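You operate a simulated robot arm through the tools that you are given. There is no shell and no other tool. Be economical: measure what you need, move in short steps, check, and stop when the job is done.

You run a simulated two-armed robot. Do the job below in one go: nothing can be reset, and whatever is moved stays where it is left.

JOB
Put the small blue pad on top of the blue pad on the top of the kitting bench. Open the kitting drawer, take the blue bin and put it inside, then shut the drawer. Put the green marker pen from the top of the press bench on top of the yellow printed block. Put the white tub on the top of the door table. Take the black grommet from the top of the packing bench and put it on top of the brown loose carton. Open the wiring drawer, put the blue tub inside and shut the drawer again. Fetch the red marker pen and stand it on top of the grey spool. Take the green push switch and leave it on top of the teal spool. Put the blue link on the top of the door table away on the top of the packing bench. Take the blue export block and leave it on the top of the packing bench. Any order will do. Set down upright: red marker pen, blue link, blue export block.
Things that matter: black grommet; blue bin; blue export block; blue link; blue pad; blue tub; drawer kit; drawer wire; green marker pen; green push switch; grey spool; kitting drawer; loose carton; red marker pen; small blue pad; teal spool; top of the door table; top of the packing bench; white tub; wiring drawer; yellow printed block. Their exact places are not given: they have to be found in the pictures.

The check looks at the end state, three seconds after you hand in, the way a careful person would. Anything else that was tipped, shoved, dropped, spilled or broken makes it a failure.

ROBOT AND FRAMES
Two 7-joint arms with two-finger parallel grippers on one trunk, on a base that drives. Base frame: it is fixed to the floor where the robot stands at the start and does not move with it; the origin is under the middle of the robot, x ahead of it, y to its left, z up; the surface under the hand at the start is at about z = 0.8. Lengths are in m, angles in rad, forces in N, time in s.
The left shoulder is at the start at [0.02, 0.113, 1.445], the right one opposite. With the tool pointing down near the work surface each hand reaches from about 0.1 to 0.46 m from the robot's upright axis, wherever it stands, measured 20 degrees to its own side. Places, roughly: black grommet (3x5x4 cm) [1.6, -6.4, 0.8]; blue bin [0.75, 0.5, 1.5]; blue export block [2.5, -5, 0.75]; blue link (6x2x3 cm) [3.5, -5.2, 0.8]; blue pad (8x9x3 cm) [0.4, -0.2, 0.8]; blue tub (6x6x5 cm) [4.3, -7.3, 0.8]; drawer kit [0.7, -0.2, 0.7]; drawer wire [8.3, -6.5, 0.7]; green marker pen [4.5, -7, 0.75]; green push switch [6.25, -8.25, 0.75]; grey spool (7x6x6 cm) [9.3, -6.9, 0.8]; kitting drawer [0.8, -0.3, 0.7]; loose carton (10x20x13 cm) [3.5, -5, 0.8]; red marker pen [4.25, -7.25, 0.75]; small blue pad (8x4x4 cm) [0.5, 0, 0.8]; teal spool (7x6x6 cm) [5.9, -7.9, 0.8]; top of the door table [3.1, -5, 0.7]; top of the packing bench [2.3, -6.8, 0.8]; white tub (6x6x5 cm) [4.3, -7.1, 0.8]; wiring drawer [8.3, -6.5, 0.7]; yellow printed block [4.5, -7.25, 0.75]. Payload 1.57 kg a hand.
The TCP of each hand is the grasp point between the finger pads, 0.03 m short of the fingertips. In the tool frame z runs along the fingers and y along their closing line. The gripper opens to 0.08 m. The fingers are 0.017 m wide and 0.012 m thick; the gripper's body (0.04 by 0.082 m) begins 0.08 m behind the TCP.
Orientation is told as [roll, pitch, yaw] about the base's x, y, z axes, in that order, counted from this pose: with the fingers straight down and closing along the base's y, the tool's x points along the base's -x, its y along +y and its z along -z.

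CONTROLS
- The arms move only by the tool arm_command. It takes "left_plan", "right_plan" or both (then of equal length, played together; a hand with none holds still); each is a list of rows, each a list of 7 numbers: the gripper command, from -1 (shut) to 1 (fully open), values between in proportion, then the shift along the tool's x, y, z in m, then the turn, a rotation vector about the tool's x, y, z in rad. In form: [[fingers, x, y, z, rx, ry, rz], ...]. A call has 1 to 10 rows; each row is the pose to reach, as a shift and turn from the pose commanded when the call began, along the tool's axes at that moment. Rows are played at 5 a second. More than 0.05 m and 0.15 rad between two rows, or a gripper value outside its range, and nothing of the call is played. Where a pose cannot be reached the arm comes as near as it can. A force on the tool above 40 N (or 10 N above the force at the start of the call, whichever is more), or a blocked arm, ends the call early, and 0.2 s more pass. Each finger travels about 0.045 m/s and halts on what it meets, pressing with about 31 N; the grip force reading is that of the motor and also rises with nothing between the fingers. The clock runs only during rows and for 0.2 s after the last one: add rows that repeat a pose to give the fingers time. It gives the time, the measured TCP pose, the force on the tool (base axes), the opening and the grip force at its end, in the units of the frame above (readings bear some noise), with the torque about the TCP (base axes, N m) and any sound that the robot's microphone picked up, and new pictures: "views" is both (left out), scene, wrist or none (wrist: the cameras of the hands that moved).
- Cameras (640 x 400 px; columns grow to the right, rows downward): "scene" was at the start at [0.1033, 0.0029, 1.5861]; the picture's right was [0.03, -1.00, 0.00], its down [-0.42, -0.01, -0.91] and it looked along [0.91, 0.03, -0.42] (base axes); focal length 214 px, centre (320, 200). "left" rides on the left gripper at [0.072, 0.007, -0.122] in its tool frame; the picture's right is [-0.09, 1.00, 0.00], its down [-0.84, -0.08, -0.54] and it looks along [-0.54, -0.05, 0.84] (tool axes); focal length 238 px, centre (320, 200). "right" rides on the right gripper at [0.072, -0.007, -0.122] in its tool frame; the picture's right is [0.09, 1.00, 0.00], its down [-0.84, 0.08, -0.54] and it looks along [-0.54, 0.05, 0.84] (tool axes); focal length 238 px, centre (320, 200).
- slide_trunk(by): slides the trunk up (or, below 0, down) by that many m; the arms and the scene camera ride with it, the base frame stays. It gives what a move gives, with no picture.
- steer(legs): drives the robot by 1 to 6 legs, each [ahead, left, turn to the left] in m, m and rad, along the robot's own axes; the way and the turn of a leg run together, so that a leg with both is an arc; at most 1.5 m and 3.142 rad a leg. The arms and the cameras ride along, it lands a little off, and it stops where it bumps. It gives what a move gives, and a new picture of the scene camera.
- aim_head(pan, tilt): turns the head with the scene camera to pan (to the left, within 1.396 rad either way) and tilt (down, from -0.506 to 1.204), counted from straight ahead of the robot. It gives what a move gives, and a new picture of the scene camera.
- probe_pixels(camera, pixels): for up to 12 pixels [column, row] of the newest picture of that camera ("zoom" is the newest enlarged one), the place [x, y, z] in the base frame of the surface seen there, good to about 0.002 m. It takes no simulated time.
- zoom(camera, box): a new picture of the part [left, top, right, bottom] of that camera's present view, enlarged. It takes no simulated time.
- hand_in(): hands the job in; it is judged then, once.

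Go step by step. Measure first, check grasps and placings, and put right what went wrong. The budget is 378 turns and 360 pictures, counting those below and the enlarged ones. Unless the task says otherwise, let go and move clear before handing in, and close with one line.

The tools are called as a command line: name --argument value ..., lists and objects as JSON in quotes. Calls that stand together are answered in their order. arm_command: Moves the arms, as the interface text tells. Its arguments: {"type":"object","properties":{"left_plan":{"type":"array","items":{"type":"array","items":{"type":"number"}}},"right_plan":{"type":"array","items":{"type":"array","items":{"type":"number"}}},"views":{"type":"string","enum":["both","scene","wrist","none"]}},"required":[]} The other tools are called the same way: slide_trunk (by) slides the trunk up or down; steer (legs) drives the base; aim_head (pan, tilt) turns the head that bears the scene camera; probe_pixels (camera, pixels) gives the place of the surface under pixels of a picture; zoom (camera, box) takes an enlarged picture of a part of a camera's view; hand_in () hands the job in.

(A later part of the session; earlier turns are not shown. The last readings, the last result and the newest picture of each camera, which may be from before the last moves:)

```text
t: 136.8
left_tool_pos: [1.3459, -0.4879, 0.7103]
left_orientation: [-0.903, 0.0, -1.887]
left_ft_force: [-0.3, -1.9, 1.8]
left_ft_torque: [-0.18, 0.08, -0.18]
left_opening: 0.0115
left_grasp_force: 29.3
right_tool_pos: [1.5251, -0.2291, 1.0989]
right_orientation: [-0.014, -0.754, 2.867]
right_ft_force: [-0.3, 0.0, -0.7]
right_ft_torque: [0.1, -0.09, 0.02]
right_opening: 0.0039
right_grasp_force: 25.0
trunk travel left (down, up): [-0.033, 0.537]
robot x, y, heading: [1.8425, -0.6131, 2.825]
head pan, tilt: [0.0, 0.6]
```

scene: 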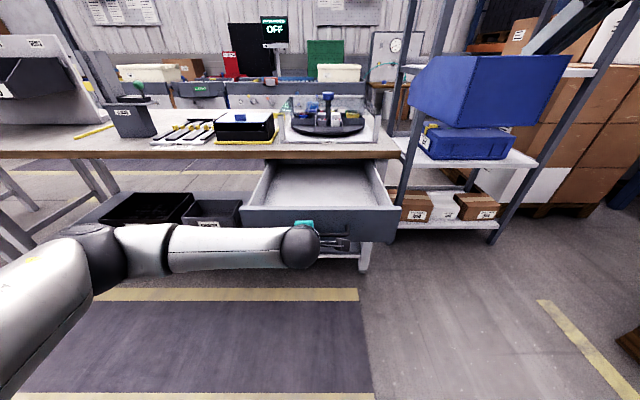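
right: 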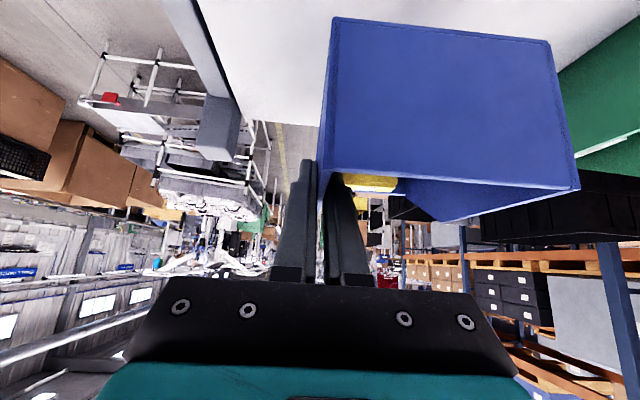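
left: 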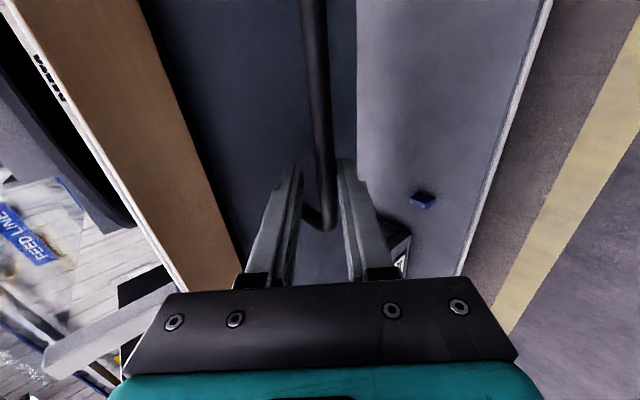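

Still free. One more 0.04.

steer --legs '[[-0.045, 0, 0]]'

probe_pixels --camera "scene" --pixels '[[320, 206], [320, 200], [320, 190], [250, 205], [390, 205]]'

```text
t: 137.7
left_tool_pos: [1.3883, -0.5014, 0.7093]
left_orientation: [-0.903, 0.002, -1.887]
left_ft_force: [0.4, -0.2, 1.2]
left_ft_torque: [-0.16, 0.05, -0.21]
left_opening: 0.0117
left_grasp_force: 28.9
right_tool_pos: [1.5683, -0.2416, 1.0978]
right_orientation: [-0.014, -0.753, 2.866]
right_ft_force: [-0.9, 0.5, -2.8]
right_ft_torque: [0.06, -0.07, -0.03]
right_opening: 0.0037
right_grasp_force: 24.8
trunk travel left (down, up): [-0.033, 0.537]
robot x, y, heading: [1.8901, -0.6245, 2.826]
head pan, tilt: [0.0, 0.6]
```

scene: 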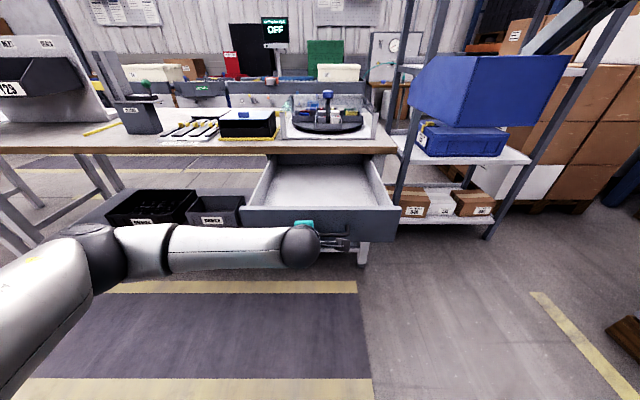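

```text
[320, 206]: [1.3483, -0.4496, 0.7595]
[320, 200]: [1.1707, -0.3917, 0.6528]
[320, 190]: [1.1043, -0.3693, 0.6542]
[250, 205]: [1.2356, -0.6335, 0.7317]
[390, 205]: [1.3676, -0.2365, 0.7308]
```

The drawer is open about 0.375 m. Now release the handle and withdraw the left hand up and back.

arm_command --left_plan '[[-0.3, 0, 0, 0, 0, 0, 0], [-0.3, 0, 0, 0, 0, 0, 0], [-0.3, 0, 0, -0.03, 0, 0, 0], [-0.3, 0, 0, -0.07, 0, 0, 0], [0, 0, 0, -0.12, 0, 0, 0], [0, -0.02, -0.03, -0.14, 0, 0, 0], [0, -0.04, -0.065, -0.16, 0, 0, 0], [0, -0.07, -0.1, -0.175, 0, 0, 0], [0, -0.1, -0.135, -0.19, 0, 0, 0], [0, -0.13, -0.17, -0.2, 0, 0, 0]]' --views "scene"

```text
t: 139.9
left_tool_pos: [1.4, -0.6409, 0.9676]
left_orientation: [-0.902, 0.002, -1.888]
left_ft_force: [-0.1, 0.2, 0.1]
left_ft_torque: [-0.05, 0.0, 0.03]
left_opening: 0.0399
left_grasp_force: 0.0
right_tool_pos: [1.5677, -0.2419, 1.0977]
right_orientation: [-0.015, -0.753, 2.866]
right_ft_force: [-0.9, 0.0, -1.7]
right_ft_torque: [0.1, -0.08, -0.04]
right_opening: 0.0036
right_grasp_force: 24.6
trunk travel left (down, up): [-0.033, 0.537]
robot x, y, heading: [1.8844, -0.6276, 2.825]
head pan, tilt: [0.0, 0.6]
```

scene: 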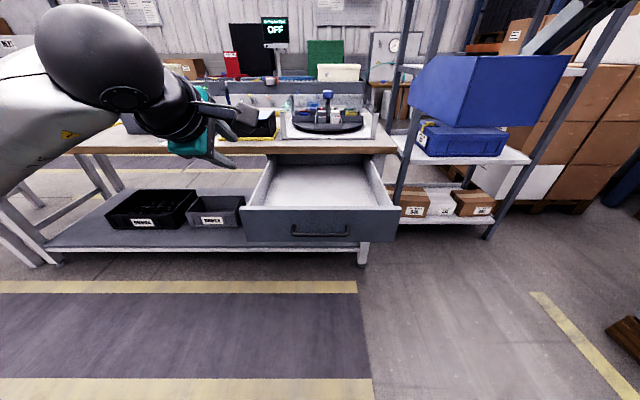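

Drive in 0.265 ahead and 0.05 left so the right hand can reach the drawer's inside.

steer --legs '[[0.265, 0.05, 0]]'

```text
t: 141.8
left_tool_pos: [1.1303, -0.6044, 0.9686]
left_orientation: [-0.906, 0.002, -1.885]
left_ft_force: [0.2, -0.3, -0.2]
left_ft_torque: [0.02, 0.01, 0.03]
left_opening: 0.04
left_grasp_force: 0.0
right_tool_pos: [1.2959, -0.206, 1.098]
right_orientation: [-0.014, -0.751, 2.865]
right_ft_force: [0.5, 0.5, -2.7]
right_ft_torque: [0.09, -0.1, -0.03]
right_opening: 0.0037
right_grasp_force: 24.8
trunk travel left (down, up): [-0.033, 0.537]
robot x, y, heading: [1.6183, -0.5908, 2.825]
head pan, tilt: [0.0, 0.6]
```

scene: 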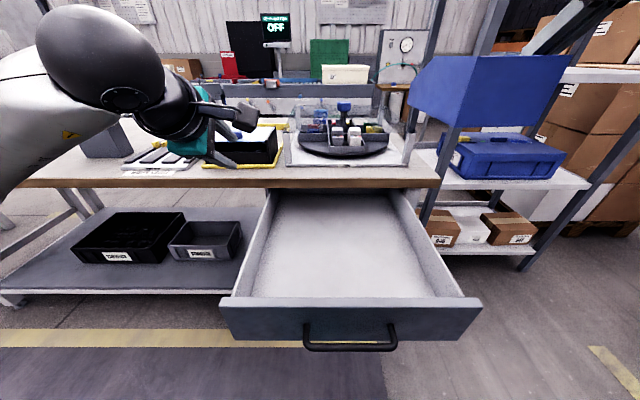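

Move the bin over the drawer's middle at height first.

arm_command --right_plan '[[-1, -0.0154, 0.033, 0.0146, 0, 0, 0], [-1, -0.031, 0.066, 0.029, 0, 0, 0], [-1, -0.046, 0.099, 0.044, 0, 0, 0], [-1, -0.0617, 0.132, 0.0584, 0, 0, 0], [-1, -0.034, 0.132, 0.087, 0, 0, 0], [-1, -0.007, 0.132, 0.116, 0, 0, 0], [-1, 0.0207, 0.132, 0.1455, 0, 0, 0], [-1, 0.0413, 0.132, 0.167, 0, 0, 0]]' --views "both"

```text
t: 143.6
left_tool_pos: [1.1316, -0.6047, 0.9675]
left_orientation: [-0.905, 0.002, -1.887]
left_ft_force: [-0.1, 0.6, 0.4]
left_ft_torque: [-0.01, 0.02, -0.01]
left_opening: 0.04
left_grasp_force: 0.1
right_tool_pos: [1.1812, -0.3091, 0.9444]
right_orientation: [-0.013, -0.753, 2.868]
right_ft_force: [-0.7, -0.2, -1.0]
right_ft_torque: [0.07, -0.06, 0.02]
right_opening: 0.0034
right_grasp_force: 24.4
trunk travel left (down, up): [-0.033, 0.537]
robot x, y, heading: [1.6199, -0.5918, 2.826]
head pan, tilt: [0.0, 0.6]
```

scene: 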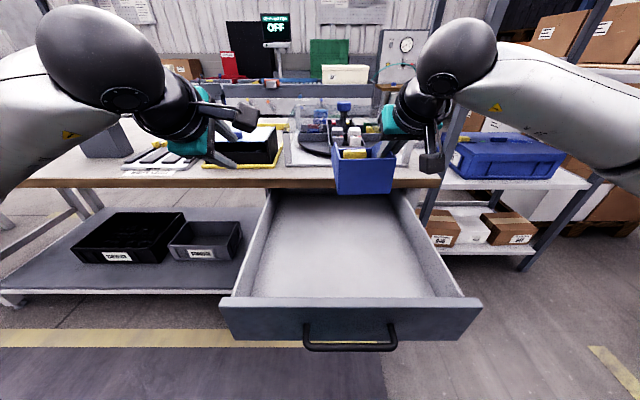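
right: 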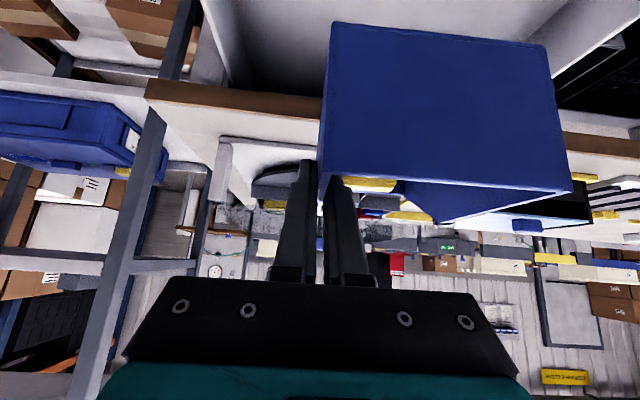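

The bin is over the drawer (d 1.218, s 0.078). Lower it.

arm_command --right_plan '[[-1, 0.03, 0, 0.0315, 0, 0, 0], [-1, 0.06, 0, 0.063, 0, 0, 0], [-1, 0.09, 0, 0.0945, 0, 0, 0], [-1, 0.115, 0, 0.1213, 0, 0, 0], [-1, 0.135, 0, 0.1427, 0, 0, 0]]' --views "both"

```text
t: 144.8
left_tool_pos: [1.1305, -0.6066, 0.9682]
left_orientation: [-0.904, 0.001, -1.886]
left_ft_force: [0.6, -0.1, 0.8]
left_ft_torque: [0.0, 0.01, -0.01]
left_opening: 0.0402
left_grasp_force: 0.0
right_tool_pos: [1.1827, -0.3069, 0.7488]
right_orientation: [-0.013, -0.753, 2.865]
right_ft_force: [-0.8, -0.9, -2.4]
right_ft_torque: [0.07, -0.04, -0.01]
right_opening: 0.0038
right_grasp_force: 24.7
trunk travel left (down, up): [-0.033, 0.537]
robot x, y, heading: [1.6198, -0.5912, 2.825]
head pan, tilt: [0.0, 0.6]
```

scene: 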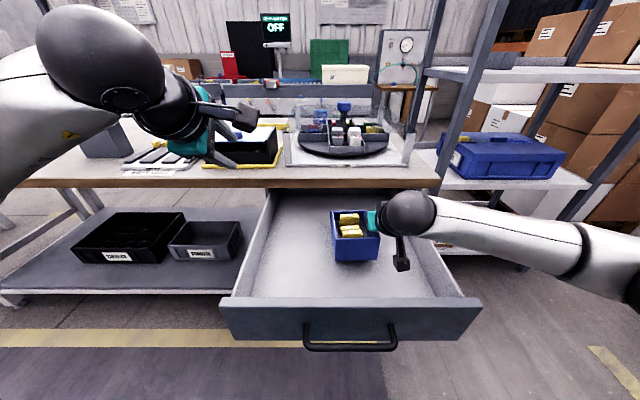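
right: 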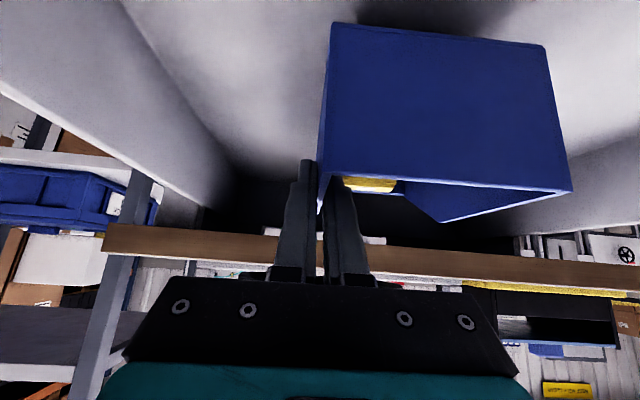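

Good clearance. Lower the last 2.3 cm slowly.

arm_command --right_plan '[[-1, 0.0069, 0, 0.0073, 0, 0, 0], [-1, 0.0117, 0, 0.0123, 0, 0, 0], [-1, 0.0144, 0, 0.0152, 0, 0, 0], [-1, 0.0165, 0, 0.0174, 0, 0, 0]]' --views "none"

```text
t: 145.8
left_tool_pos: [1.1309, -0.6058, 0.9691]
left_orientation: [-0.905, 0.001, -1.885]
left_ft_force: [0.4, 0.1, -0.3]
left_ft_torque: [0.01, -0.02, -0.01]
left_opening: 0.0397
left_grasp_force: 0.1
right_tool_pos: [1.1842, -0.3062, 0.7253]
right_orientation: [-0.014, -0.751, 2.867]
right_ft_force: [-0.2, 0.4, -1.8]
right_ft_torque: [0.09, -0.09, -0.01]
right_opening: 0.0038
right_grasp_force: 24.9
trunk travel left (down, up): [-0.033, 0.537]
robot x, y, heading: [1.62, -0.5917, 2.825]
head pan, tilt: [0.0, 0.6]
```

Not touching yet; go down by millimetres.

arm_command --right_plan '[[-1, 0.0014, 0, 0.0015, 0, 0, 0], [-1, 0.0028, 0, 0.003, 0, 0, 0], [-1, 0.0041, 0, 0.0044, 0, 0, 0]]' --views "wrist"

```text
t: 146.6
left_tool_pos: [1.1312, -0.6042, 0.9692]
left_orientation: [-0.903, 0.001, -1.884]
left_ft_force: [0.0, -0.1, 0.5]
left_ft_torque: [0.03, 0.02, 0.02]
left_opening: 0.04
left_grasp_force: 0.1
right_tool_pos: [1.1827, -0.3049, 0.7227]
right_orientation: [-0.014, -0.761, 2.866]
right_ft_force: [0.2, 1.6, 10.0]
right_ft_torque: [-0.26, 0.5, 0.04]
right_opening: 0.0038
right_grasp_force: 24.8
trunk travel left (down, up): [-0.033, 0.537]
robot x, y, heading: [1.6173, -0.5908, 2.825]
head pan, tilt: [0.0, 0.6]
```

right: 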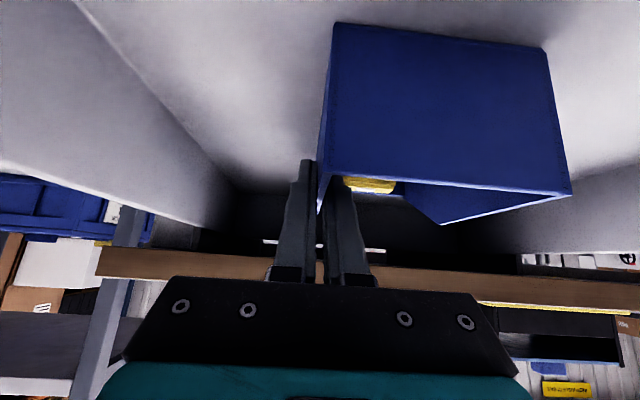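

Landed. Open and rise straight up.

arm_command --right_plan '[[-0.4, 0, 0, 0, 0, 0, 0], [-0.4, 0, 0, 0, 0, 0, 0], [-0.4, -0.01, 0, -0.0106, 0, 0, 0], [-0.4, -0.03, 0, -0.032, 0, 0, 0], [-0.4, -0.06, 0, -0.063, 0, 0, 0], [-0.4, -0.09, 0, -0.095, 0, 0, 0], [-0.4, -0.12, 0, -0.127, 0, 0, 0], [-0.4, -0.15, 0, -0.158, 0, 0, 0], [-0.4, -0.18, 0, -0.19, 0, 0, 0]]' --views "scene"

```text
t: 148.6
left_tool_pos: [1.1311, -0.6044, 0.9685]
left_orientation: [-0.904, 0.001, -1.883]
left_ft_force: [-0.1, -0.4, -0.7]
left_ft_torque: [-0.01, 0.03, -0.02]
left_opening: 0.0403
left_grasp_force: 0.1
right_tool_pos: [1.1826, -0.3084, 0.9823]
right_orientation: [-0.016, -0.752, 2.868]
right_ft_force: [-0.7, -0.3, -0.1]
right_ft_torque: [-0.01, 0.01, -0.04]
right_opening: 0.0239
right_grasp_force: 0.1
trunk travel left (down, up): [-0.033, 0.537]
robot x, y, heading: [1.6201, -0.591, 2.825]
head pan, tilt: [0.0, 0.6]
```

scene: 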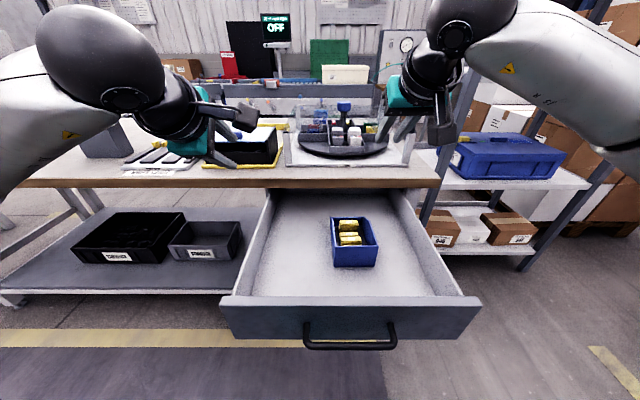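

The blue bin sits in the drawer with its boxes. I back off the way I came and bring the left hand back before the handle.

steer --legs '[[-0.27, -0.05, 0]]'

arm_command --left_plan '[[-0.3, 0.03, 0.035, 0.01, 0, 0, 0], [-0.3, 0.06, 0.07, 0.025, 0, 0, 0], [-0.3, 0.09, 0.105, 0.04, 0, 0, 0], [-0.3, 0.11, 0.14, 0.06, 0, 0, 0], [-0.3, 0.13, 0.17, 0.08, 0, 0, 0]]' --views "wrist"

```text
t: 150.6
left_tool_pos: [1.4007, -0.6396, 0.9694]
left_orientation: [-0.905, 0.002, -1.887]
left_ft_force: [-0.1, -0.1, -0.4]
left_ft_torque: [0.0, 0.04, 0.03]
left_opening: 0.0403
left_grasp_force: 0.0
right_tool_pos: [1.4515, -0.3426, 0.9812]
right_orientation: [-0.015, -0.753, 2.866]
right_ft_force: [0.7, -0.2, -0.2]
right_ft_torque: [0.01, 0.03, 0.01]
right_opening: 0.0241
right_grasp_force: 0.0
trunk travel left (down, up): [-0.033, 0.537]
robot x, y, heading: [1.8864, -0.6259, 2.826]
head pan, tilt: [0.0, 0.6]
```

scene: 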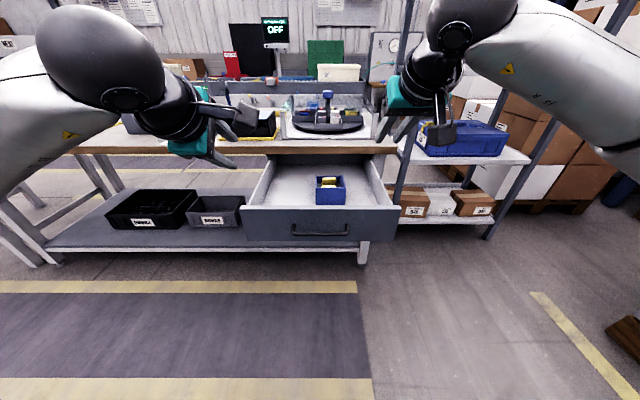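

```text
t: 151.8
left_tool_pos: [1.4825, -0.5294, 0.7848]
left_orientation: [-0.904, 0.001, -1.884]
left_ft_force: [0.0, 0.1, 0.3]
left_ft_torque: [0.01, 0.0, -0.01]
left_opening: 0.028
left_grasp_force: 0.1
right_tool_pos: [1.451, -0.3431, 0.9809]
right_orientation: [-0.014, -0.751, 2.865]
right_ft_force: [-0.4, -0.1, -0.7]
right_ft_torque: [-0.04, 0.0, 0.0]
right_opening: 0.0241
right_grasp_force: 0.0
trunk travel left (down, up): [-0.033, 0.537]
robot x, y, heading: [1.8846, -0.6282, 2.823]
head pan, tilt: [0.0, 0.6]
```

left: 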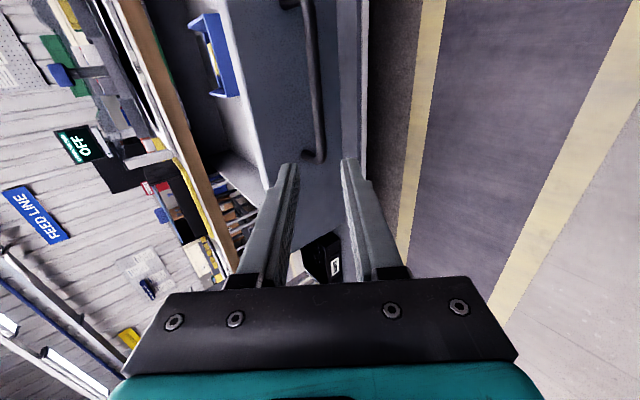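

probe_pixels --camera "left" --pixels '[[317, 125], [316, 110], [319, 140], [314, 125]]'

```text
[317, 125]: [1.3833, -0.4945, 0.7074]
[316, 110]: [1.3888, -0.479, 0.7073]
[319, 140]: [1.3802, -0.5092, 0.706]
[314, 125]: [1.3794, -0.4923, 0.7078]
```

arm_command --left_plan '[[-0.45, 0, -0.001, 0.03, 0, 0, 0], [-0.45, 0, -0.001, 0.06, 0, 0, 0], [-0.45, 0, -0.001, 0.09, 0, 0, 0], [-0.45, 0, -0.001, 0.12, 0, 0, 0], [-1, 0, -0.001, 0.12, 0, 0, 0], [-1, 0, -0.001, 0.12, 0, 0, 0], [-1, 0, -0.001, 0.12, 0, 0, 0]]' --views "wrist"

```text
t: 153.4
left_tool_pos: [1.3905, -0.5004, 0.7121]
left_orientation: [-0.904, -0.001, -1.887]
left_ft_force: [-0.7, -1.0, 3.0]
left_ft_torque: [-0.14, 0.13, -0.31]
left_opening: 0.0119
left_grasp_force: 29.3
right_tool_pos: [1.4511, -0.3427, 0.9825]
right_orientation: [-0.014, -0.753, 2.866]
right_ft_force: [0.5, 0.3, 0.4]
right_ft_torque: [0.0, -0.02, -0.02]
right_opening: 0.0241
right_grasp_force: 0.0
trunk travel left (down, up): [-0.033, 0.537]
robot x, y, heading: [1.8885, -0.6261, 2.826]
head pan, tilt: [0.0, 0.6]
```

left: 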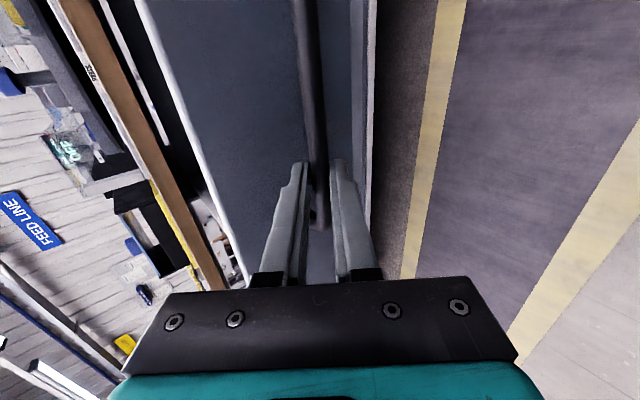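

Gripped. Push the drawer shut by driving 0.37 ahead, then finish gently.

steer --legs '[[0.37, 0, 0]]'

```text
t: 155.7
left_tool_pos: [1.0405, -0.3844, 0.7125]
left_orientation: [-0.905, 0.002, -1.887]
left_ft_force: [0.1, -4.0, 5.8]
left_ft_torque: [-0.3, 0.16, -0.05]
left_opening: 0.0117
left_grasp_force: 29.3
right_tool_pos: [1.1001, -0.2278, 0.9826]
right_orientation: [-0.015, -0.753, 2.865]
right_ft_force: [-0.3, 0.2, -0.9]
right_ft_torque: [0.03, -0.03, 0.0]
right_opening: 0.024
right_grasp_force: 0.0
trunk travel left (down, up): [-0.033, 0.537]
robot x, y, heading: [1.5365, -0.5132, 2.824]
head pan, tilt: [0.0, 0.6]
```

scene: 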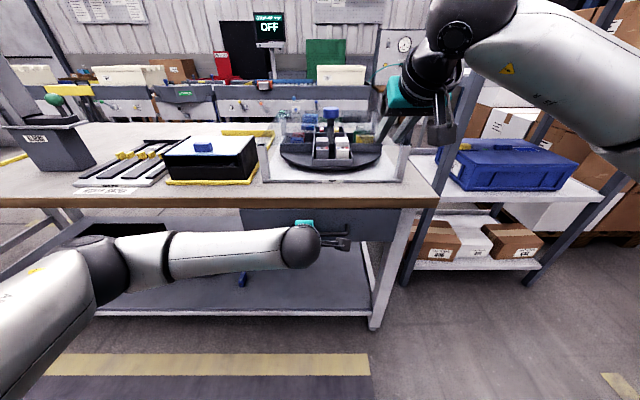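

About 1.8 cm left; push with the arm.

arm_command --left_plan '[[-1, 0, -0.004, 0.005, 0, 0, 0], [-1, 0, -0.008, 0.01, 0, 0, 0], [-1, 0, -0.0115, 0.0147, 0, 0, 0], [-1, 0, -0.0145, 0.0185, 0, 0, 0], [-1, 0, -0.0145, 0.0185, 0, 0, 0]]' --views "none"

zoom --camera "scene" --box '[220, 170, 420, 295]'

```text
t: 156.9
left_tool_pos: [1.0221, -0.3788, 0.71]
left_orientation: [-0.894, 0.004, -1.889]
left_ft_force: [30.3, -12.6, -3.4]
left_ft_torque: [-0.29, -0.17, -0.16]
left_opening: 0.0117
left_grasp_force: 29.6
right_tool_pos: [1.1026, -0.2283, 0.9823]
right_orientation: [-0.014, -0.754, 2.865]
right_ft_force: [-0.3, 0.3, 0.4]
right_ft_torque: [-0.01, -0.01, -0.01]
right_opening: 0.024
right_grasp_force: 0.0
trunk travel left (down, up): [-0.033, 0.537]
robot x, y, heading: [1.5403, -0.5135, 2.824]
head pan, tilt: [0.0, 0.6]
```

```text
3.20 times, centred on (320, 232) of scene
```

zoom: 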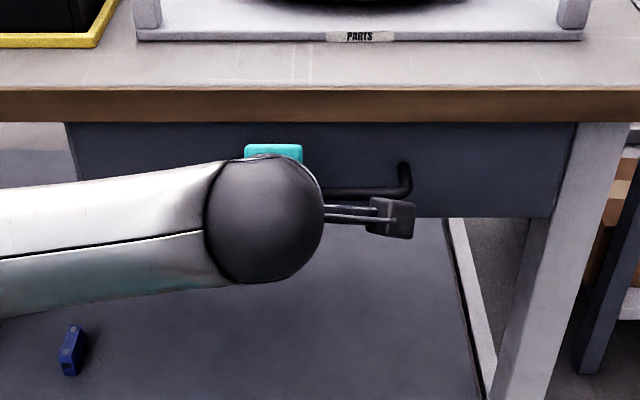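

Shut (33 N against the stop). Release and withdraw.

arm_command --left_plan '[[-1, 0, 0.004, -0.005, 0, 0, 0], [-0.4, 0, 0.004, -0.005, 0, 0, 0], [-0.4, 0, 0.004, -0.005, 0, 0, 0], [-0.4, 0, 0.004, -0.03, 0, 0, 0], [-0.4, 0, 0.004, -0.07, 0, 0, 0], [0, 0, 0.004, -0.11, 0, 0, 0], [0, 0, -0.03, -0.14, 0, 0, 0], [0, 0, -0.06, -0.17, 0, 0, 0], [0, 0, -0.09, -0.2, 0, 0, 0]]' --views "none"

steer --legs '[[-0.25, 0, 0]]'

probe_pixels --camera "scene" --pixels '[[320, 206], [260, 206], [380, 206], [320, 200], [320, 195], [320, 190]]'

```text
t: 158.9
left_tool_pos: [1.115, -0.4096, 0.9077]
left_orientation: [-0.902, -0.002, -1.887]
left_ft_force: [1.0, 0.0, -0.8]
left_ft_torque: [-0.03, -0.05, -0.01]
left_opening: 0.0403
left_grasp_force: 0.0
right_tool_pos: [1.0997, -0.2275, 0.9823]
right_orientation: [-0.015, -0.752, 2.867]
right_ft_force: [-0.4, 0.3, -0.3]
right_ft_torque: [0.01, 0.01, 0.02]
right_opening: 0.0241
right_grasp_force: 0.1
trunk travel left (down, up): [-0.033, 0.537]
robot x, y, heading: [1.537, -0.5151, 2.826]
head pan, tilt: [0.0, 0.6]
```

```text
t: 160.7
left_tool_pos: [1.3515, -0.4882, 0.9067]
left_orientation: [-0.905, 0.002, -1.885]
left_ft_force: [-0.2, -0.3, -0.5]
left_ft_torque: [0.02, 0.04, -0.03]
left_opening: 0.0399
left_grasp_force: 0.0
right_tool_pos: [1.3365, -0.3057, 0.9829]
right_orientation: [-0.014, -0.752, 2.868]
right_ft_force: [-0.7, -0.4, 0.7]
right_ft_torque: [0.0, -0.01, 0.02]
right_opening: 0.0239
right_grasp_force: 0.1
trunk travel left (down, up): [-0.033, 0.537]
robot x, y, heading: [1.7714, -0.5887, 2.824]
head pan, tilt: [0.0, 0.6]
```

scene: 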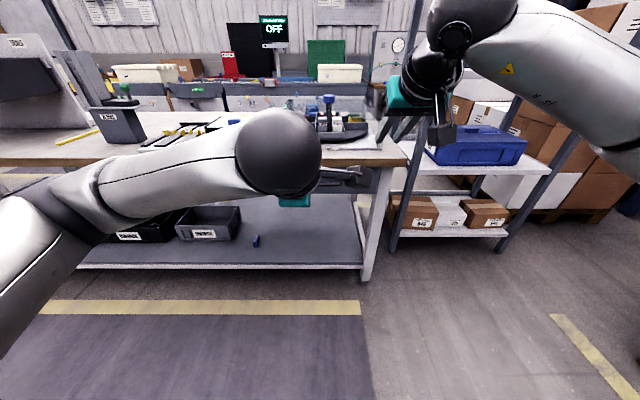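

```text
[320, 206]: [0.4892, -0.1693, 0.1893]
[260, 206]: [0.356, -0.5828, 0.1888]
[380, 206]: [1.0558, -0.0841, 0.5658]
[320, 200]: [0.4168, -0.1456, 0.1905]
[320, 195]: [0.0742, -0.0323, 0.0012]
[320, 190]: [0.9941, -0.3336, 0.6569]
```

The drawer face is back at its closed place. Now I straighten both hands, raise the trunk and turn to survey the hall toward (3,-5).

arm_command --left_plan '[[0, 0, 0, -0.01, -0.13, 0, 0], [0, 0, 0, -0.02, -0.26, 0, 0], [0, 0, 0, -0.03, -0.39, 0, 0], [0, 0, 0, -0.04, -0.52, 0, 0], [0, 0, 0, -0.05, -0.65, 0, 0], [0, 0, 0, -0.06, -0.78, 0, 0], [0, 0, 0, -0.07, -0.904, 0, 0]]' --right_plan '[[0, 0, 0, 0, 0, 0.107, 0], [0, 0, 0, 0, 0, 0.215, 0], [0, 0, 0, 0, 0, 0.323, 0], [0, 0, 0, 0, 0, 0.43, 0], [0, 0, 0, 0, 0, 0.538, 0], [0, 0, 0, 0, 0, 0.646, 0], [0, 0, 0, 0, 0, 0.753, 0]]' --views "none"

slide_trunk --by 0.4

steer --legs '[[0, 0, 1.57], [0, 0, 0.6]]'

```text
t: 162.3
left_tool_pos: [1.4053, -0.5047, 0.9507]
left_orientation: [0.004, 0.002, -1.883]
left_ft_force: [0.0, 0.6, 0.5]
left_ft_torque: [0.03, -0.01, 0.0]
left_opening: 0.0403
left_grasp_force: 0.1
right_tool_pos: [1.3367, -0.3057, 0.9821]
right_orientation: [-0.01, 0.002, 2.858]
right_ft_force: [-0.1, 0.1, -0.6]
right_ft_torque: [0.02, -0.01, -0.02]
right_opening: 0.0403
right_grasp_force: 0.1
trunk travel left (down, up): [-0.033, 0.537]
robot x, y, heading: [1.7717, -0.5926, 2.829]
head pan, tilt: [0.0, 0.6]
```

```text
t: 166.2
left_tool_pos: [1.4049, -0.5048, 1.3493]
left_orientation: [-0.001, 0.002, -1.883]
left_ft_force: [0.6, 0.4, 0.0]
left_ft_torque: [0.01, -0.01, -0.01]
left_opening: 0.04
left_grasp_force: 0.1
right_tool_pos: [1.3369, -0.3073, 1.38]
right_orientation: [-0.011, -0.001, 2.858]
right_ft_force: [-0.2, 0.1, 0.3]
right_ft_torque: [-0.02, -0.04, 0.04]
right_opening: 0.04
right_grasp_force: 0.0
trunk travel left (down, up): [-0.433, 0.137]
robot x, y, heading: [1.7755, -0.5912, 2.825]
head pan, tilt: [0.0, 0.6]
```

```text
t: 172.0
left_tool_pos: [1.9101, -0.9456, 1.3505]
left_orientation: [0.0, 0.002, 0.281]
left_ft_force: [-0.2, -1.2, 0.2]
left_ft_torque: [0.01, -0.04, 0.02]
left_opening: 0.04
left_grasp_force: 0.1
right_tool_pos: [1.7839, -1.1123, 1.3823]
right_orientation: [-0.01, 0.001, -1.261]
right_ft_force: [0.0, -0.4, -0.6]
right_ft_torque: [0.01, 0.04, -0.01]
right_opening: 0.04
right_grasp_force: 0.0
trunk travel left (down, up): [-0.433, 0.137]
robot x, y, heading: [1.7751, -0.591, -1.291]
head pan, tilt: [0.0, 0.6]
```

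scene: 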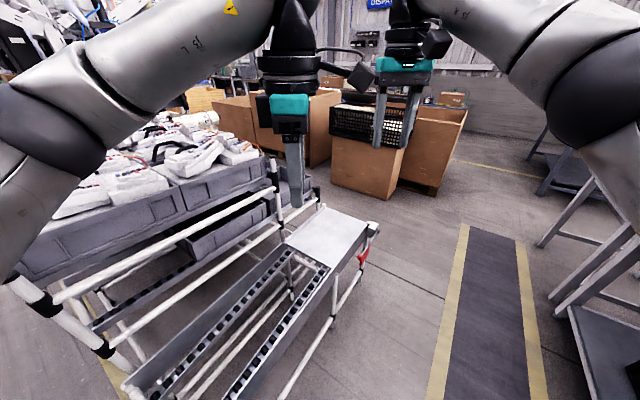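

The arms' elbows are near the carts, so I turn back along the mat lane, leave by it, then look again.

steer --legs '[[0, 0, -0.6], [1.3, -0.3, 0], [0.9, 0, 0]]'

aim_head --pan 0.9 --tilt 0.35

```text
t: 184.7
left_tool_pos: [0.695, -2.939, 1.3516]
left_orientation: [0.0, 0.002, -0.33]
left_ft_force: [-0.2, -0.2, -0.3]
left_ft_torque: [0.01, 0.01, 0.02]
left_opening: 0.0397
left_grasp_force: 0.0
right_tool_pos: [0.4957, -3.0027, 1.381]
right_orientation: [-0.011, 0.001, -1.872]
right_ft_force: [0.4, -0.2, -0.1]
right_ft_torque: [0.02, -0.02, -0.02]
right_opening: 0.0397
right_grasp_force: 0.0
trunk travel left (down, up): [-0.433, 0.137]
robot x, y, heading: [0.7864, -2.5694, -1.903]
head pan, tilt: [0.0, 0.6]
```

scene: 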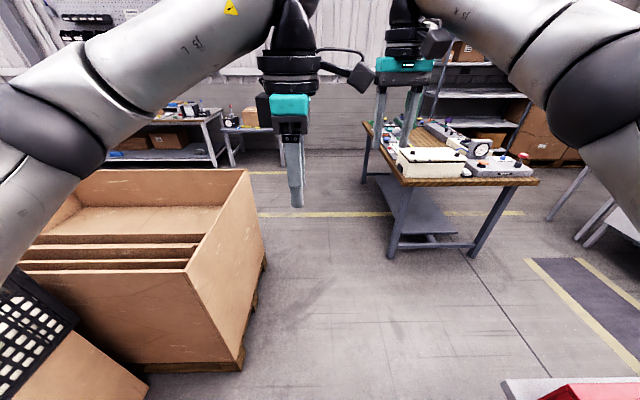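

```text
t: 185.9
left_tool_pos: [0.6952, -2.9377, 1.3509]
left_orientation: [0.001, 0.001, -0.329]
left_ft_force: [-0.2, -0.6, 0.2]
left_ft_torque: [0.01, 0.0, 0.03]
left_opening: 0.0401
left_grasp_force: 0.0
right_tool_pos: [0.496, -3.0027, 1.381]
right_orientation: [-0.011, 0.0, -1.871]
right_ft_force: [0.2, 0.5, 0.0]
right_ft_torque: [0.0, 0.0, -0.02]
right_opening: 0.0399
right_grasp_force: 0.1
trunk travel left (down, up): [-0.433, 0.137]
robot x, y, heading: [0.788, -2.57, -1.908]
head pan, tilt: [0.901, 0.351]
```

scene: 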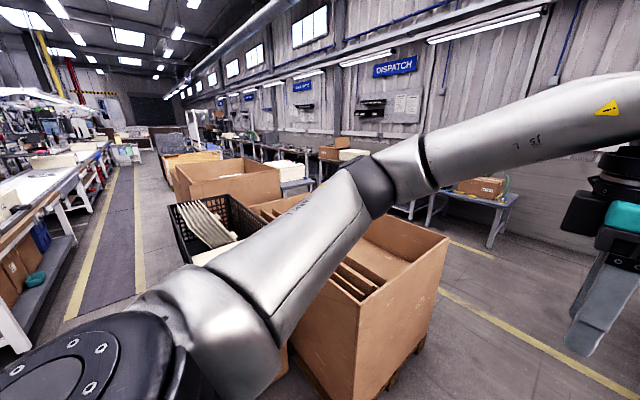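

aim_head --pan 0.25 --tilt 0.45

```text
t: 186.9
left_tool_pos: [0.6954, -2.9373, 1.3506]
left_orientation: [0.001, 0.001, -0.33]
left_ft_force: [-0.1, -0.8, 0.2]
left_ft_torque: [0.0, -0.01, 0.01]
left_opening: 0.04
left_grasp_force: 0.2
right_tool_pos: [0.4952, -3.0024, 1.381]
right_orientation: [-0.01, 0.0, -1.871]
right_ft_force: [-0.4, -0.6, 0.5]
right_ft_torque: [0.0, -0.03, 0.0]
right_opening: 0.0402
right_grasp_force: 0.1
trunk travel left (down, up): [-0.433, 0.137]
robot x, y, heading: [0.7884, -2.5708, -1.902]
head pan, tilt: [0.25, 0.45]
```

scene: 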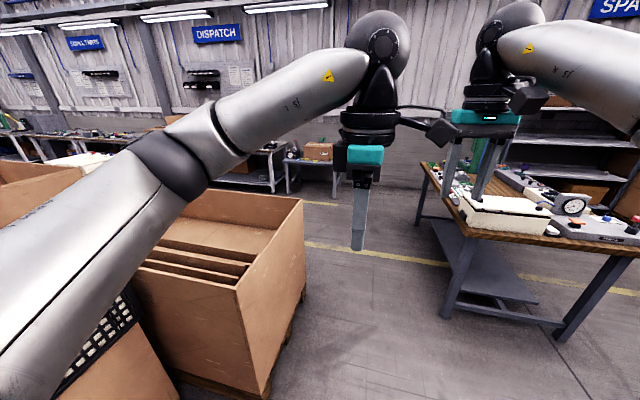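

probe_pixels --camera "scene" --pixels '[[265, 398], [300, 300], [440, 318], [420, 215], [330, 240], [310, 190], [240, 180], [300, 200], [120, 200], [440, 200], [60, 190], [270, 280]]'

```text
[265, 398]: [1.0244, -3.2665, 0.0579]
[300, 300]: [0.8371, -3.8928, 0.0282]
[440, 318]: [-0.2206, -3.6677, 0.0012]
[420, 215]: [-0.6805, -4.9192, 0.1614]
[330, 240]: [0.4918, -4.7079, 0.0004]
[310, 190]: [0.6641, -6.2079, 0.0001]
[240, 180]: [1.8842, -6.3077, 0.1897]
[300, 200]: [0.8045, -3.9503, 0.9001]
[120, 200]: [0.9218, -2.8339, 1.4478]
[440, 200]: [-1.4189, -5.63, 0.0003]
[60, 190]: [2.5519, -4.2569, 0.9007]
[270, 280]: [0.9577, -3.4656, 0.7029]
```

The gap between the pallet (0.83,-3.9) and the wooden table (-0.22,-3.67) is a metre wide. I pass through it and look left.

steer --legs '[[1.2, -0.05, 0], [1.1, 0.1, 0.2], [0, 0, 1.0]]'

aim_head --pan 0.0 --tilt 0.35

```text
t: 200.7
left_tool_pos: [0.5135, -4.9848, 1.3499]
left_orientation: [0.0, 0.001, 0.879]
left_ft_force: [-0.5, 0.8, -0.3]
left_ft_torque: [-0.01, -0.01, -0.01]
left_opening: 0.0399
left_grasp_force: 0.1
right_tool_pos: [0.5017, -5.1949, 1.3822]
right_orientation: [-0.01, 0.0, -0.665]
right_ft_force: [0.0, 0.0, -0.5]
right_ft_torque: [-0.02, 0.0, 0.0]
right_opening: 0.04
right_grasp_force: 0.0
trunk travel left (down, up): [-0.433, 0.137]
robot x, y, heading: [0.2009, -4.7675, -0.696]
head pan, tilt: [0.25, 0.45]
```

scene: 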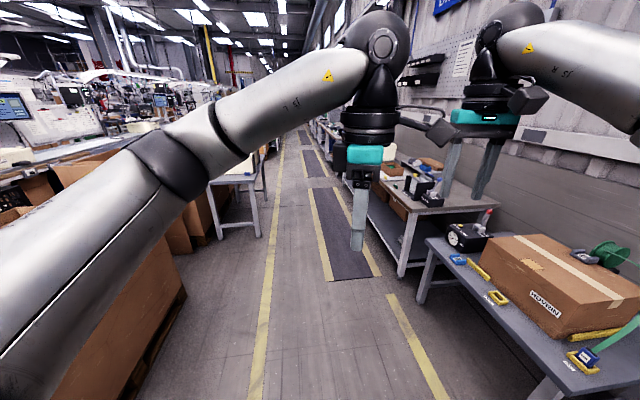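

```text
t: 201.5
left_tool_pos: [0.5123, -4.9835, 1.3503]
left_orientation: [-0.002, 0.0, 0.878]
left_ft_force: [0.0, 0.2, 0.7]
left_ft_torque: [0.0, -0.01, 0.03]
left_opening: 0.0399
left_grasp_force: 0.1
right_tool_pos: [0.5017, -5.1951, 1.3816]
right_orientation: [-0.011, 0.001, -0.665]
right_ft_force: [0.0, 0.7, 0.0]
right_ft_torque: [0.01, -0.02, 0.0]
right_opening: 0.0399
right_grasp_force: 0.1
trunk travel left (down, up): [-0.433, 0.137]
robot x, y, heading: [0.1993, -4.7694, -0.696]
head pan, tilt: [0.0, 0.351]
```

scene: 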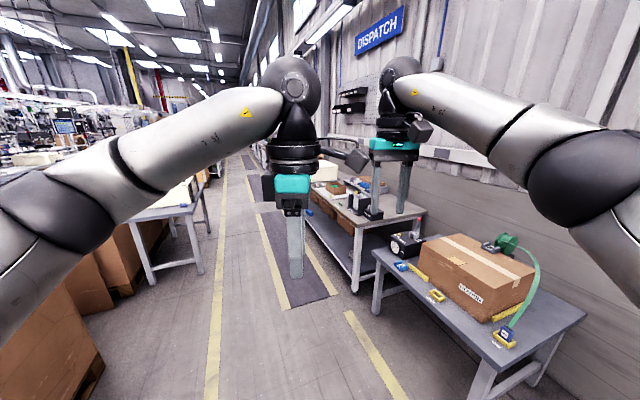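

Probe the tables: left white table (180,200), right benches (360,215) and (480,310).

probe_pixels --camera "scene" --pixels '[[175, 203], [140, 217], [195, 190], [200, 270], [350, 215], [320, 190], [400, 215], [470, 300], [380, 258], [290, 300], [415, 210], [153, 285]]'

zoom --camera "scene" --box '[300, 150, 460, 250]'

zoom --camera "scene" --box '[120, 150, 280, 250]'

```text
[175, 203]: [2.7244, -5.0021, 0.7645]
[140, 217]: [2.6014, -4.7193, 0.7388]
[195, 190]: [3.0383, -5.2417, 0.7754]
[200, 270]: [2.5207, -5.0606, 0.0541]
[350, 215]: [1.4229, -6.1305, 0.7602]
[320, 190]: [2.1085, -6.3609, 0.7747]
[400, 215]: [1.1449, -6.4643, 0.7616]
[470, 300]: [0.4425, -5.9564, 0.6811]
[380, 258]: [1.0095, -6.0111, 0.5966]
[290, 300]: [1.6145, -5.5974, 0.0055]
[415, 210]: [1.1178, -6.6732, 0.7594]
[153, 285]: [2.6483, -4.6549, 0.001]
```

```text
4.00 times, centred on (380, 200) of scene
```

zoom: 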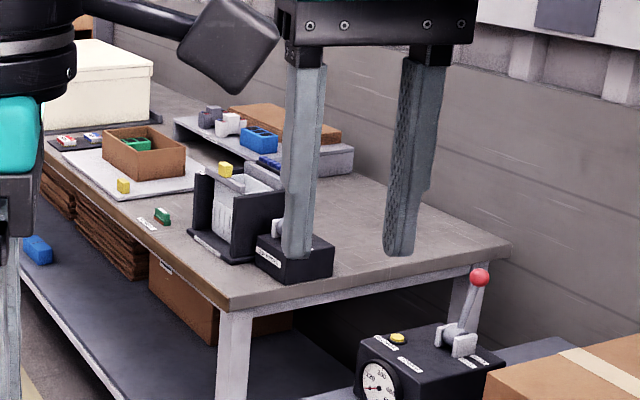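

```text
4.00 times, centred on (200, 200) of scene
```

zoom: 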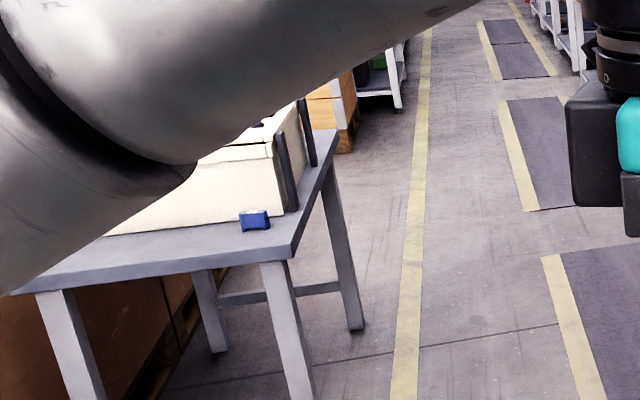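

The table at (2.6,-4.9) with the cream box and a small blue item is the door table; the right-hand bench from (1.0,-6.0) on is the packing bench. I drive up the aisle beside the door table and face it.

steer --legs '[[0, 0, 0.38], [1.2, -0.1, 0], [1.0, 0, 0], [0, 0, 1.2]]'

aim_head --pan 0.3 --tilt 0.6

```text
t: 216.6
left_tool_pos: [2.4751, -5.225, 1.3504]
left_orientation: [-0.001, 0.003, 2.473]
left_ft_force: [-0.2, -0.3, -0.2]
left_ft_torque: [-0.05, 0.0, -0.01]
left_opening: 0.0399
left_grasp_force: 0.1
right_tool_pos: [2.6851, -5.2302, 1.382]
right_orientation: [-0.009, 0.0, 0.929]
right_ft_force: [0.1, 0.7, -1.0]
right_ft_torque: [-0.04, 0.01, 0.01]
right_opening: 0.0399
right_grasp_force: 0.0
trunk travel left (down, up): [-0.433, 0.137]
robot x, y, heading: [2.2628, -5.5421, 0.903]
head pan, tilt: [0.0, 0.351]
```

scene: 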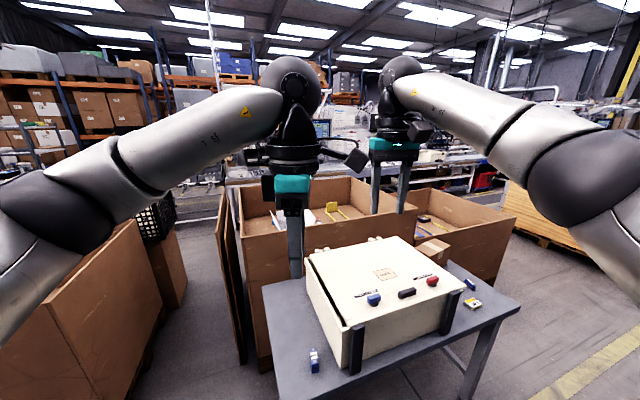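

```text
t: 217.4
left_tool_pos: [2.475, -5.2254, 1.3515]
left_orientation: [0.0, -0.001, 2.47]
left_ft_force: [0.0, -1.1, -0.4]
left_ft_torque: [-0.01, 0.01, 0.01]
left_opening: 0.0402
left_grasp_force: 0.1
right_tool_pos: [2.6852, -5.2313, 1.3819]
right_orientation: [-0.013, 0.0, 0.929]
right_ft_force: [0.9, -0.4, -0.4]
right_ft_torque: [0.01, -0.02, 0.01]
right_opening: 0.0399
right_grasp_force: 0.0
trunk travel left (down, up): [-0.433, 0.137]
robot x, y, heading: [2.2674, -5.5409, 0.899]
head pan, tilt: [0.3, 0.6]
```

scene: 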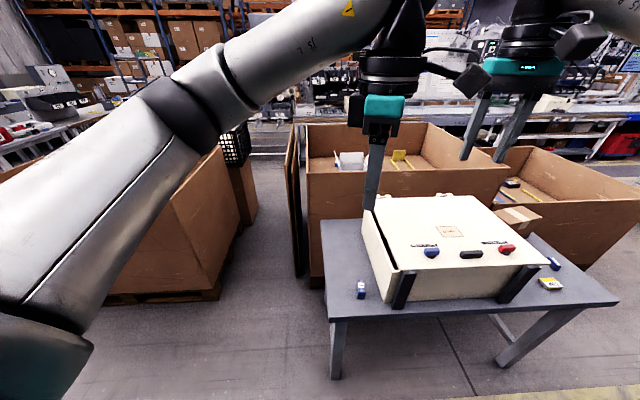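

aim_head --pan 0.0 --tilt 0.7

zoom --camera "scene" --box '[270, 180, 430, 280]'

zoom --camera "scene" --box '[400, 200, 560, 300]'

```text
t: 218.2
left_tool_pos: [2.4746, -5.225, 1.351]
left_orientation: [0.0, 0.002, 2.471]
left_ft_force: [1.2, 0.3, -0.7]
left_ft_torque: [0.01, -0.02, 0.01]
left_opening: 0.0402
left_grasp_force: 0.0
right_tool_pos: [2.6834, -5.2305, 1.3817]
right_orientation: [-0.01, 0.0, 0.929]
right_ft_force: [0.3, 0.2, 0.0]
right_ft_torque: [-0.01, 0.02, 0.0]
right_opening: 0.04
right_grasp_force: 0.1
trunk travel left (down, up): [-0.433, 0.137]
robot x, y, heading: [2.2603, -5.5459, 0.9]
head pan, tilt: [0.0, 0.7]
```

scene: 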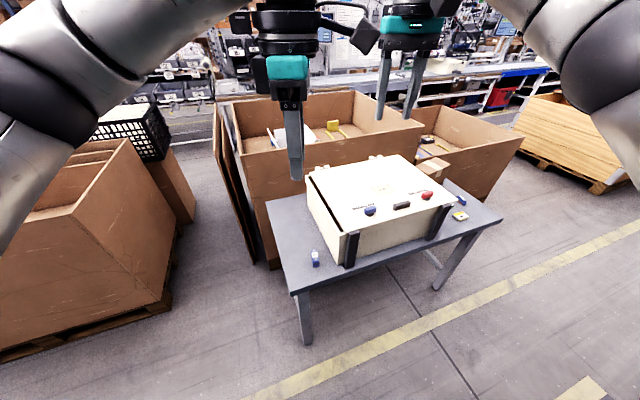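

```text
4.00 times, centred on (350, 230) of scene
```

zoom: 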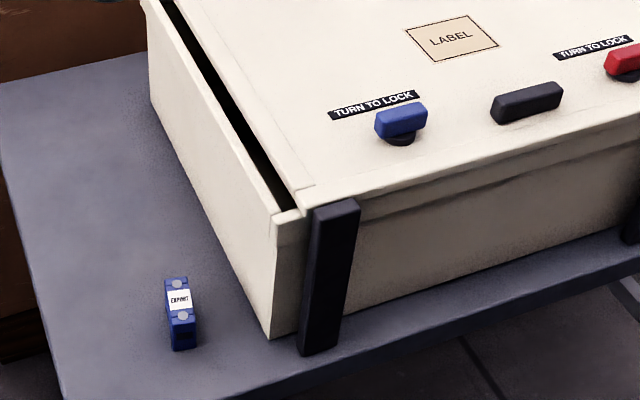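

```text
4.00 times, centred on (480, 250) of scene
```

zoom: 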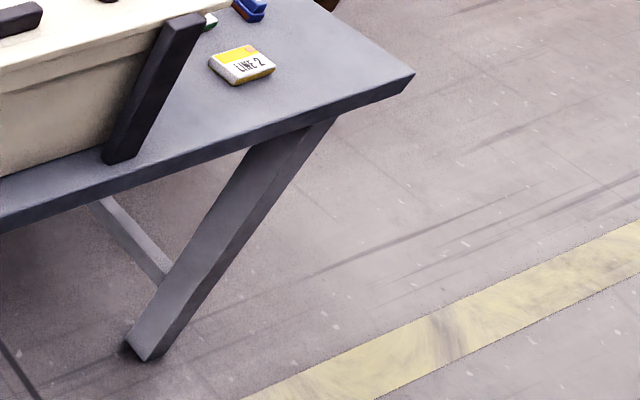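

The blue "EXPORT" block stands at (316,258); the blue link and carton are probably behind the cream box at the right. Measure the block and the others.

probe_pixels --camera "scene" --pixels '[[314, 251], [317, 255], [315, 264], [318, 266], [320, 275], [461, 200], [458, 216], [440, 170], [502, 218], [300, 292], [310, 188], [268, 205]]'

zoom --camera "scene" --box '[296, 240, 336, 265]'

zoom --camera "scene" --box '[400, 150, 496, 210]'

```text
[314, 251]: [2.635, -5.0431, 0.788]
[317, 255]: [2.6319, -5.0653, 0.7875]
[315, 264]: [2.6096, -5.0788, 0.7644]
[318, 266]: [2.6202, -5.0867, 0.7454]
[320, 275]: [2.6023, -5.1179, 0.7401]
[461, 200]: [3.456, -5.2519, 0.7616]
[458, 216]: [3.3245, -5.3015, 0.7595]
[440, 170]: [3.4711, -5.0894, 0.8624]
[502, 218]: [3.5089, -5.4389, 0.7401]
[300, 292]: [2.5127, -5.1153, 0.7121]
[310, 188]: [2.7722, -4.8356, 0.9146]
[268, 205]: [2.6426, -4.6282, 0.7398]
```

```text
16.00 times, centred on (316, 252) of scene
```

zoom: 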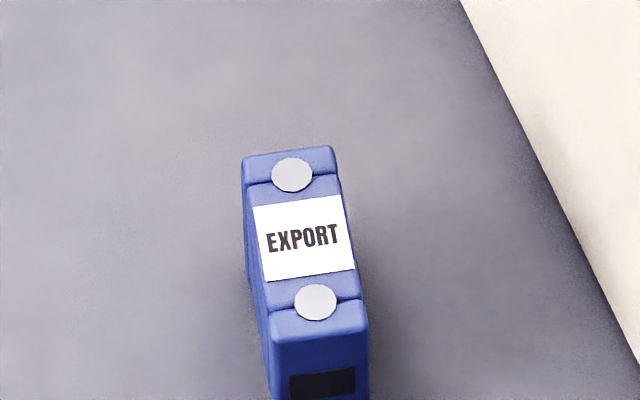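

```text
6.67 times, centred on (448, 180) of scene
```

zoom: 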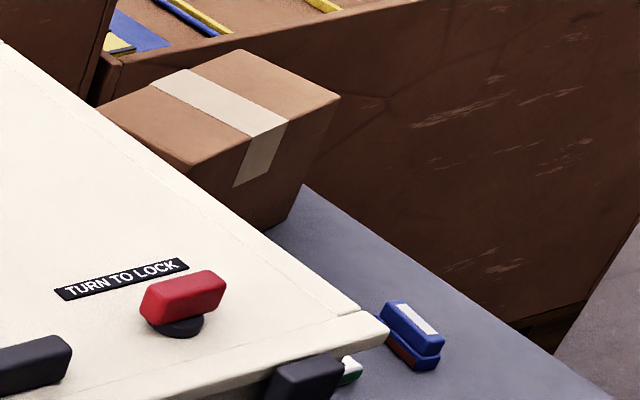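

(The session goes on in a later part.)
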